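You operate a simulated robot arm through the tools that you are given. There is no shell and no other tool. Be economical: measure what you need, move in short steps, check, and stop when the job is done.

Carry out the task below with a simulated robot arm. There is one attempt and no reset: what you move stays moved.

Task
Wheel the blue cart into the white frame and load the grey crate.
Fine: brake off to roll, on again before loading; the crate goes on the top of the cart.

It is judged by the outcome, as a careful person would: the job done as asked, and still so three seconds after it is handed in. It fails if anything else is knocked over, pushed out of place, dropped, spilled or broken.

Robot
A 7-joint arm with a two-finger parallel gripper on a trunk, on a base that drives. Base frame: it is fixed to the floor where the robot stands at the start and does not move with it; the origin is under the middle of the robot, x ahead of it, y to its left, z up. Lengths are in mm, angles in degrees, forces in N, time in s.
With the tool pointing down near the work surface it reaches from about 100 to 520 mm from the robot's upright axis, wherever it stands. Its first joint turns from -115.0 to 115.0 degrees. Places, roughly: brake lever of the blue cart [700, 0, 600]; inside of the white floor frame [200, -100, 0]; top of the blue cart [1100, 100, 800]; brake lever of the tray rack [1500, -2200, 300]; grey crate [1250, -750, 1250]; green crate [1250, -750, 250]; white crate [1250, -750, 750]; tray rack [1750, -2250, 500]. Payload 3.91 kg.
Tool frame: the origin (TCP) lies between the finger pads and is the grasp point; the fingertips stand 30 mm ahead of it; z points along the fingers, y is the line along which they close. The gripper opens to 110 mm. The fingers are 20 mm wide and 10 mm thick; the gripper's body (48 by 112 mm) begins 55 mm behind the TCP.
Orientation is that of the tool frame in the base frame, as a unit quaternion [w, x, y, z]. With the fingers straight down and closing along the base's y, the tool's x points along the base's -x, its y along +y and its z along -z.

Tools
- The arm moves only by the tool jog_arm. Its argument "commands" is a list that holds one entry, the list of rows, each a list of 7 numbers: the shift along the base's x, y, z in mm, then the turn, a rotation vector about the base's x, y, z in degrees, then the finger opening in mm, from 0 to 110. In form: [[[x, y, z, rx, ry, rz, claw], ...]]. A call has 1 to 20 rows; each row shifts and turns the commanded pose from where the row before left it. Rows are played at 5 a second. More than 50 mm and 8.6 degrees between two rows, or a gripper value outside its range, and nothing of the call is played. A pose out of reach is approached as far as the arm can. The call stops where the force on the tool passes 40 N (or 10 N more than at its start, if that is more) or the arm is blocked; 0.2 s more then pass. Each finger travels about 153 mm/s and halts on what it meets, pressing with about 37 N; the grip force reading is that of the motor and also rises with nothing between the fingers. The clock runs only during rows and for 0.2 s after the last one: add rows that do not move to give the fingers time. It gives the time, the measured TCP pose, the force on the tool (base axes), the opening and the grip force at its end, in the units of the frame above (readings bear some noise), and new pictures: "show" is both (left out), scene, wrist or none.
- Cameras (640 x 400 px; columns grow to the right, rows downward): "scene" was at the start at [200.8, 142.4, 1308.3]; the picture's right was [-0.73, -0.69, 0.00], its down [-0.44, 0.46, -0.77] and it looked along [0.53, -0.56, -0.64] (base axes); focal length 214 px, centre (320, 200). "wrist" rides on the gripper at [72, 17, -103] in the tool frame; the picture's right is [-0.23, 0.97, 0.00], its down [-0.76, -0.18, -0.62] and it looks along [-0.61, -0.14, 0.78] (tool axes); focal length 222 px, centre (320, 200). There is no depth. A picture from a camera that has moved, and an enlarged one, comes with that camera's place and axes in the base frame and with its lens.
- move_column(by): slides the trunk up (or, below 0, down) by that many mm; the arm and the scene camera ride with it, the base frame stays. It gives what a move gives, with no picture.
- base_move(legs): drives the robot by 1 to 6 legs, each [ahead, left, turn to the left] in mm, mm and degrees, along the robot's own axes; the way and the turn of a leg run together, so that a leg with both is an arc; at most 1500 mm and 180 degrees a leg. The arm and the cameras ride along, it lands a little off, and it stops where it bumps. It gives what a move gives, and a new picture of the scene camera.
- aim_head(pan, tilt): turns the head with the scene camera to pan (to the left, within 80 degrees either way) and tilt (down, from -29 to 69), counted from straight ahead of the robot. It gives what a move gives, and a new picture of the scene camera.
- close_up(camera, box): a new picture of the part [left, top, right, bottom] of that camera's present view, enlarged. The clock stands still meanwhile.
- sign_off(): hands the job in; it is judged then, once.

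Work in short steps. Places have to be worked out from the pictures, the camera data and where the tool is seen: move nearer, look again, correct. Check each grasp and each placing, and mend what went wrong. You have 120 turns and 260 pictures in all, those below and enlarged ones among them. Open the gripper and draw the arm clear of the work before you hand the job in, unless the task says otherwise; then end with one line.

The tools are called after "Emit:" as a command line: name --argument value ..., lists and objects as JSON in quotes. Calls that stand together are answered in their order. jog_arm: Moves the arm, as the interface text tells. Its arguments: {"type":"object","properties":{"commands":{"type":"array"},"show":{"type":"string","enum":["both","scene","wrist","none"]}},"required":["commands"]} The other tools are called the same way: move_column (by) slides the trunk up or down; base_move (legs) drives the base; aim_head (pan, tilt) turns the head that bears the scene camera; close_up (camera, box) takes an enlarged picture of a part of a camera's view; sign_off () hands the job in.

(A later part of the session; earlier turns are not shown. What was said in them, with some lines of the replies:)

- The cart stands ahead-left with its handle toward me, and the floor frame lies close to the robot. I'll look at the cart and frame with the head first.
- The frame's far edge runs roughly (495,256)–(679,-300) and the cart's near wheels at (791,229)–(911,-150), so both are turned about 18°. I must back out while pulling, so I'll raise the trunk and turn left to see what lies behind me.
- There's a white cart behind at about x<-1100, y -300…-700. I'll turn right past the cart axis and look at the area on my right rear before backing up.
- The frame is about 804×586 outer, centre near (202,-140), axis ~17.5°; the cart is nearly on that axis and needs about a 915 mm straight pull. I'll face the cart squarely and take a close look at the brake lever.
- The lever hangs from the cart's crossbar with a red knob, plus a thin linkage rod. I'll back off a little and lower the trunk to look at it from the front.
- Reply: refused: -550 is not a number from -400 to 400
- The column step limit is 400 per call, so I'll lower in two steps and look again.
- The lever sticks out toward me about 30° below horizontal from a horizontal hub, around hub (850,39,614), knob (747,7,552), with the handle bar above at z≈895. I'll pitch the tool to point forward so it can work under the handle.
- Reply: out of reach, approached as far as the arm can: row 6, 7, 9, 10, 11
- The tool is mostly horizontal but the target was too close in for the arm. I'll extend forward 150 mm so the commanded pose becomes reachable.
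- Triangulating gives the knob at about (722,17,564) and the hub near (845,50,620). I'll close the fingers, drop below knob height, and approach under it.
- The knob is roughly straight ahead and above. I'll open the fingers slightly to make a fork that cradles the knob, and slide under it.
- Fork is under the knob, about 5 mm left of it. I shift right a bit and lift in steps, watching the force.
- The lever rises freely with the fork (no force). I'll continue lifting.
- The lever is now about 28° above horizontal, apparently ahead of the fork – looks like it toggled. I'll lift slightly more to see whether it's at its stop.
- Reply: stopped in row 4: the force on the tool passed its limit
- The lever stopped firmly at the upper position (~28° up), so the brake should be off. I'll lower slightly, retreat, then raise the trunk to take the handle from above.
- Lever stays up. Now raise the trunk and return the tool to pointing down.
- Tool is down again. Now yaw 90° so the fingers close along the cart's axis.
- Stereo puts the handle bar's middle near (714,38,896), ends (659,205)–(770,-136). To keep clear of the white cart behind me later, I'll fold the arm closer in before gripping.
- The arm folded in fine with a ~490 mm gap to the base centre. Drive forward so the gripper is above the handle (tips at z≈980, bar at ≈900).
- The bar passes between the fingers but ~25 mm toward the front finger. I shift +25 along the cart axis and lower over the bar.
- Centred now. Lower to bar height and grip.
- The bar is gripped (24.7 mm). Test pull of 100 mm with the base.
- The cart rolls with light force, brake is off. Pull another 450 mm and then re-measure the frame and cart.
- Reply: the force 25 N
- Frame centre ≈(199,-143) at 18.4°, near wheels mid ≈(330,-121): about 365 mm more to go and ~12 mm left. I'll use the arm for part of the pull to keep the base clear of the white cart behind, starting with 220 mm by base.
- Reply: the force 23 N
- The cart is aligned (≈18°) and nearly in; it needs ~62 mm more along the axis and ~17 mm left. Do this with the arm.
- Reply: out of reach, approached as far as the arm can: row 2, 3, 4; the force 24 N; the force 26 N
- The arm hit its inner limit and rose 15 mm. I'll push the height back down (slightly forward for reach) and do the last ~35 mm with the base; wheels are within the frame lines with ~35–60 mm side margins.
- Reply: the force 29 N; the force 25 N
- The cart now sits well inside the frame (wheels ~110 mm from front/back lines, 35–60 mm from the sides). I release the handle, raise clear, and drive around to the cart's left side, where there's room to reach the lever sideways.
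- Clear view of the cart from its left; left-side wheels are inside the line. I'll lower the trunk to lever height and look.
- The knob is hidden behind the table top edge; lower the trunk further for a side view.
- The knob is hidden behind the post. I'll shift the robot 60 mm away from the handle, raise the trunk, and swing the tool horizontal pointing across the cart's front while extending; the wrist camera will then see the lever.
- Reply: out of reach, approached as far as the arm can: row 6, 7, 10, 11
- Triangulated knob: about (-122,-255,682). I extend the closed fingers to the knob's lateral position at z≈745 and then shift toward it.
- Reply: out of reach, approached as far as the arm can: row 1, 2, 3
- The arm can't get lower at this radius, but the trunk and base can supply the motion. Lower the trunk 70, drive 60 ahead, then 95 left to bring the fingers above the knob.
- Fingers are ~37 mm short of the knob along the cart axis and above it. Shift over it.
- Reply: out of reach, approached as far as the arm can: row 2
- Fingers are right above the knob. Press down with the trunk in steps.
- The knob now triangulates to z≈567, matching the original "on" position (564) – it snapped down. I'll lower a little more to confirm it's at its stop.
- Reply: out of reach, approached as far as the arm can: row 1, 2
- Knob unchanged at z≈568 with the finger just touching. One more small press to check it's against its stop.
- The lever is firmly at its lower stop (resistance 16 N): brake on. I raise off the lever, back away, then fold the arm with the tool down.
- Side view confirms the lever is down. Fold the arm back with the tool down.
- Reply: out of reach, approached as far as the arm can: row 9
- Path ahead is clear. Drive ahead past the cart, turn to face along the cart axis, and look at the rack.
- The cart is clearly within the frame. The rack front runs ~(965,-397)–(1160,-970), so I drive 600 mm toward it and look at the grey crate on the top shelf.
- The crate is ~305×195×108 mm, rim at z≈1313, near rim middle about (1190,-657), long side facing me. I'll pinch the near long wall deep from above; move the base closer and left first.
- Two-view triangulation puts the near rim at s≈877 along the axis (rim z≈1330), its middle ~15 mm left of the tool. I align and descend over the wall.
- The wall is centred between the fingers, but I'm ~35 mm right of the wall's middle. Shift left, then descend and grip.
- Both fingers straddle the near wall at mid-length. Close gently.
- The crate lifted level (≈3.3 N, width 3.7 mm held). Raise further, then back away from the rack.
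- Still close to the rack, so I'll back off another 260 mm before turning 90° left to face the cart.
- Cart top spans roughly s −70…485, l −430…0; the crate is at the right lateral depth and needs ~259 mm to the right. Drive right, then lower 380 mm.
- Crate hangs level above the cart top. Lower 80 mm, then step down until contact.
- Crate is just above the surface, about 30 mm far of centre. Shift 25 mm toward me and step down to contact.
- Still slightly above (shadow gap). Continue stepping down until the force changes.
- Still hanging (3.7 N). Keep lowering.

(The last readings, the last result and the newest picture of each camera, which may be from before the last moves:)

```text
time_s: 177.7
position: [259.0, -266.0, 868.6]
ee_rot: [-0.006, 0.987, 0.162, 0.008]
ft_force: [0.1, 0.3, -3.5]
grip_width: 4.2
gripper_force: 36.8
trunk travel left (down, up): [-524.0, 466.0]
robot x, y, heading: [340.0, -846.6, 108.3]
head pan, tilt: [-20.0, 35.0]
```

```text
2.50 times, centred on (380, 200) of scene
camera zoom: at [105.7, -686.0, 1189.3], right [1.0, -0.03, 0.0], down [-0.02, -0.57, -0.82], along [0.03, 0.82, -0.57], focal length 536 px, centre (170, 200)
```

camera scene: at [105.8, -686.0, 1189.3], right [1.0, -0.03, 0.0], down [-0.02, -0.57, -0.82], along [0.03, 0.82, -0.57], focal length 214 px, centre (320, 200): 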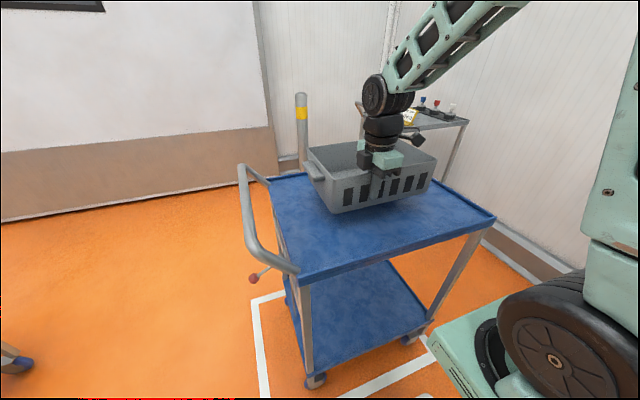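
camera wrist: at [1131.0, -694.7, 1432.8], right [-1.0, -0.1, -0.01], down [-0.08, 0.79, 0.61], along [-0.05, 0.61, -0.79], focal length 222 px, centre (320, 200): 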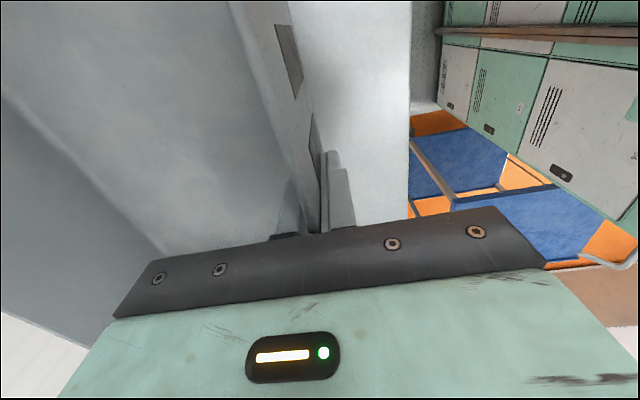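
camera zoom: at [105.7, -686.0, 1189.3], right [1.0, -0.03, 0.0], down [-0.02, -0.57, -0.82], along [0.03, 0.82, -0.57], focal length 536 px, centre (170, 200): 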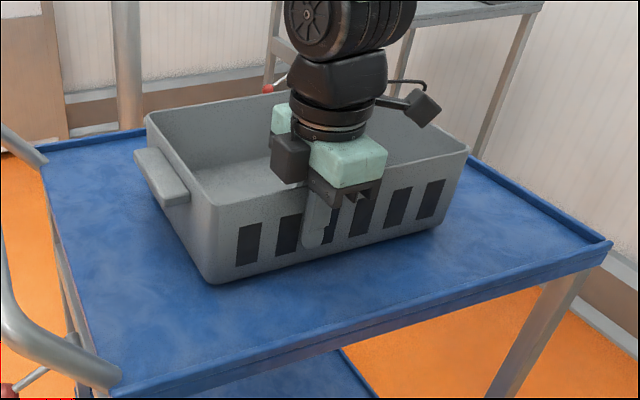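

Shadow is closing but no contact yet; keep stepping.

Emit:
jog_arm --commands '[[[0, 0, -2, 0, 0, 0, 0], [0, 0, -2, 0, 0, 0, 0], [0, 0, -2, 0, 0, 0, 0], [0, 0, 0, 0, 0, 0, 0]]]' --show "none"

Emit:
jog_arm --commands '[[[0, 0, -2, 0, 0, 0, 0], [0, 0, -2, 0, 0, 0, 0], [0, 0, -2, 0, 0, 0, 0], [0, 0, 0, 0, 0, 0, 0]]]' --show "none"

Emit:
close_up --camera "scene" --box '[280, 120, 480, 280]'

```text
time_s: 178.7
position: [259.4, -264.2, 863.7]
ee_rot: [-0.008, 0.987, 0.162, 0.007]
ft_force: [1.0, -1.3, 31.5]
grip_width: 3.9
gripper_force: 37.1
trunk travel left (down, up): [-524.0, 466.0]
robot x, y, heading: [342.2, -844.2, 108.0]
head pan, tilt: [-20.0, 35.0]
```

```text
time_s: 179.7
position: [258.1, -265.4, 858.3]
ee_rot: [-0.007, 0.987, 0.161, 0.007]
ft_force: [-1.0, 6.0, 30.7]
grip_width: 3.9
gripper_force: 36.6
trunk travel left (down, up): [-524.0, 466.0]
robot x, y, heading: [338.5, -845.6, 108.3]
head pan, tilt: [-20.0, 35.0]
```

```text
2.50 times, centred on (380, 200) of scene
camera zoom: at [105.8, -686.7, 1189.5], right [1.0, -0.03, 0.0], down [-0.02, -0.57, -0.82], along [0.03, 0.82, -0.57], focal length 536 px, centre (170, 200)
```

zoom: 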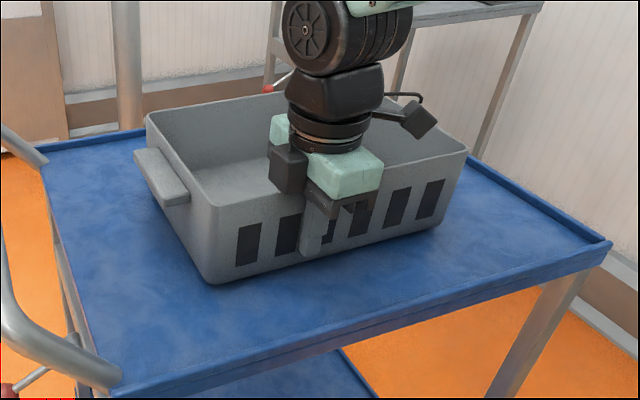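

Contact reached (+31 N); crate rests on the top. Ease off, open, and raise straight out.

Emit:
jog_arm --commands '[[[0, 0, 4, 0, 0, 0, 0], [0, 0, 0, 0, 0, 0, 12], [0, 0, 0, 0, 0, 0, 30], [0, 0, 0, 0, 0, 0, 60], [0, 0, 0, 0, 0, 0, 60], [0, 0, 30, 0, 0, 0, 60], [0, 0, 40, 0, 0, 0, 60], [0, 0, 40, 0, 0, 0, 60]]]' --show "scene"

Emit:
close_up --camera "scene" --box '[220, 120, 480, 380]'

```text
time_s: 181.5
position: [257.9, -266.5, 971.0]
ee_rot: [-0.005, 0.987, 0.163, 0.007]
ft_force: [0.0, 0.6, -0.1]
grip_width: 60.1
gripper_force: 0.0
trunk travel left (down, up): [-524.0, 466.0]
robot x, y, heading: [342.7, -846.8, 108.3]
head pan, tilt: [-20.0, 35.0]
camera scene: at [105.7, -685.9, 1189.2], right [1.0, -0.03, 0.0], down [-0.02, -0.57, -0.82], along [0.03, 0.82, -0.57], focal length 214 px, centre (320, 200)
```

scene: 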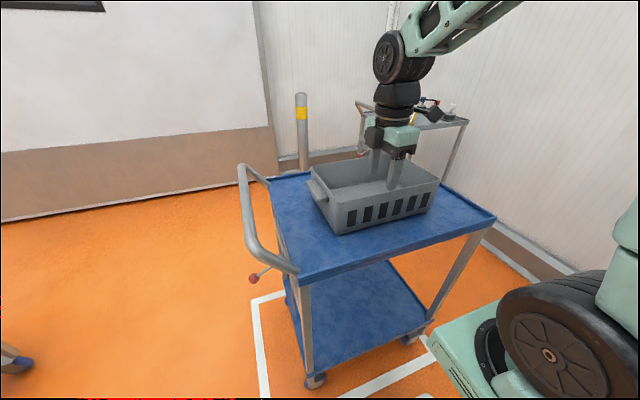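

```text
1.54 times, centred on (350, 250) of scene
camera zoom: at [105.7, -685.9, 1189.2], right [1.0, -0.03, 0.0], down [-0.02, -0.57, -0.82], along [0.03, 0.82, -0.57], focal length 330 px, centre (274, 123)
```

zoom: 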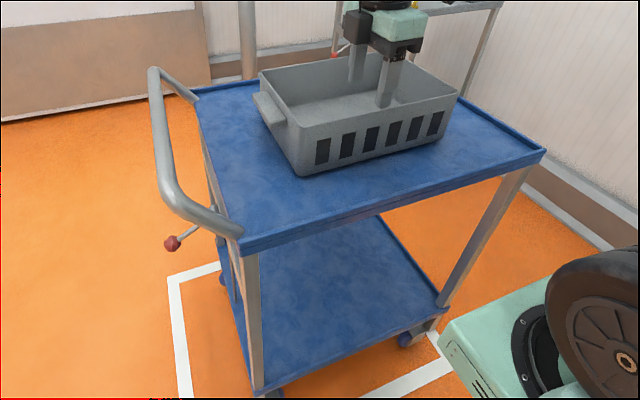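

The crate stands on the cart top, lever down. Raise and back away, then a final check of the wheels within the frame.

Emit:
move_column --by 150

Emit:
base_move --legs '[[-450, 0, 0]]'

Emit:
aim_head --pan 0 --tilt 45

Emit:
close_up --camera "scene" --box '[260, 60, 520, 320]'

```text
time_s: 183.3
position: [258.0, -266.7, 1121.7]
ee_rot: [-0.005, 0.987, 0.161, 0.007]
ft_force: [-0.1, 0.2, 1.0]
grip_width: 60.2
gripper_force: 0.0
trunk travel left (down, up): [-674.0, 316.0]
robot x, y, heading: [339.3, -846.9, 108.1]
head pan, tilt: [-20.0, 35.0]
```

```text
time_s: 186.0
position: [398.6, -696.5, 1120.9]
ee_rot: [-0.006, 0.987, 0.161, 0.008]
ft_force: [0.2, 0.0, -0.1]
grip_width: 59.9
gripper_force: 0.0
trunk travel left (down, up): [-674.0, 316.0]
robot x, y, heading: [482.2, -1276.9, 108.5]
head pan, tilt: [-20.0, 35.0]
camera scene: at [247.0, -1115.9, 1339.3], right [1.0, -0.03, 0.0], down [-0.02, -0.57, -0.82], along [0.02, 0.82, -0.57], focal length 214 px, centre (320, 200)
```

scene: 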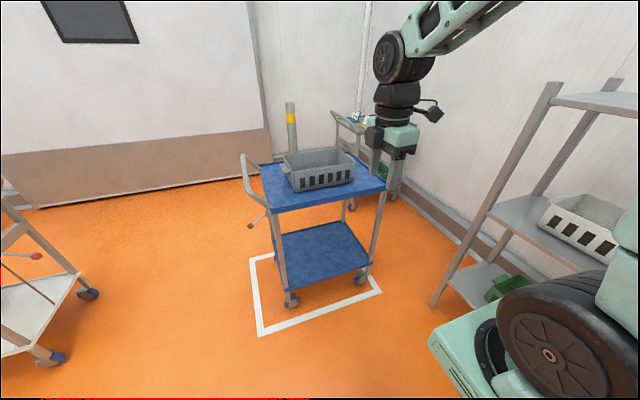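

```text
time_s: 186.8
position: [398.2, -695.7, 1121.4]
ee_rot: [-0.005, 0.987, 0.162, 0.008]
ft_force: [-0.4, -0.1, 0.1]
grip_width: 60.0
gripper_force: 0.2
trunk travel left (down, up): [-674.0, 316.0]
robot x, y, heading: [479.7, -1274.4, 108.4]
head pan, tilt: [0.0, 45.0]
camera scene: at [218.8, -1126.7, 1324.5], right [0.95, 0.31, 0.0], down [0.22, -0.67, -0.71], along [-0.22, 0.67, -0.71], focal length 214 px, centre (320, 200)
```

scene: 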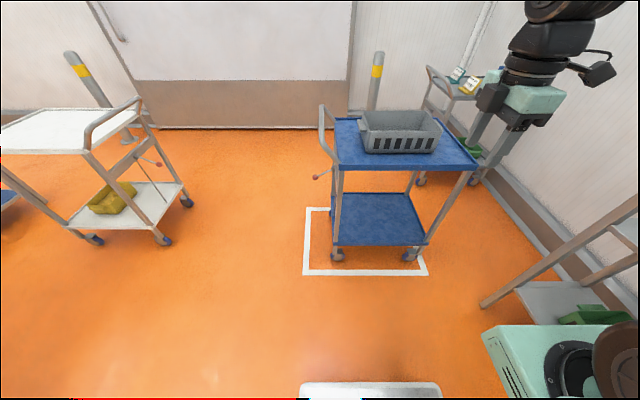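

```text
1.54 times, centred on (390, 190) of scene
camera zoom: at [218.8, -1126.7, 1324.5], right [0.95, 0.31, 0.0], down [0.22, -0.67, -0.71], along [-0.22, 0.67, -0.71], focal length 330 px, centre (212, 215)
```

zoom: 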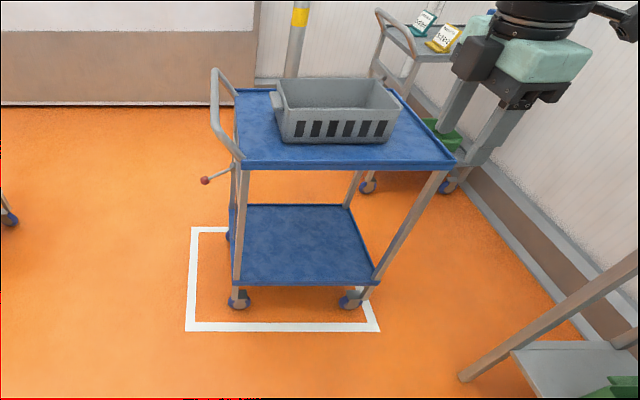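

The u-end wheels look close to the frame's right line; I'll zoom in to check.

Emit:
close_up --camera "scene" --box '[380, 210, 450, 280]'

Emit:
close_up --camera "scene" --box '[290, 190, 450, 290]'

```text
5.71 times, centred on (415, 245) of scene
camera zoom: at [218.8, -1126.7, 1324.5], right [0.95, 0.31, 0.0], down [0.22, -0.67, -0.71], along [-0.22, 0.67, -0.71], focal length 1226 px, centre (-223, -57)
```

zoom: 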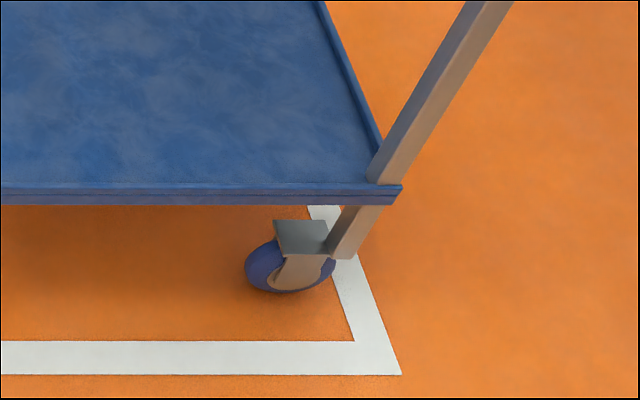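

```text
4.00 times, centred on (370, 240) of scene
camera zoom: at [218.8, -1126.7, 1324.5], right [0.95, 0.31, 0.0], down [0.22, -0.67, -0.71], along [-0.22, 0.67, -0.71], focal length 858 px, centre (120, 40)
```

zoom: 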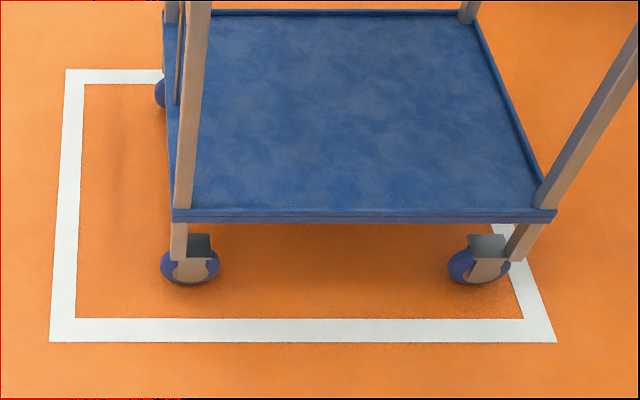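

All four wheels, and the body by projection, sit inside the frame lines, with the tightest margin about 15 mm at one far wheel. The brake lever is down, the crate rests level on the top, and the gripper is open and clear. Handing in.

Emit:
sign_off

```text
The job is handed in.
```

The blue cart is inside the white frame with its brake back on, and the grey crate is on its top. The cart is not centred lengthwise: the far-end wheels are closest to the line, about 15 mm inside it.
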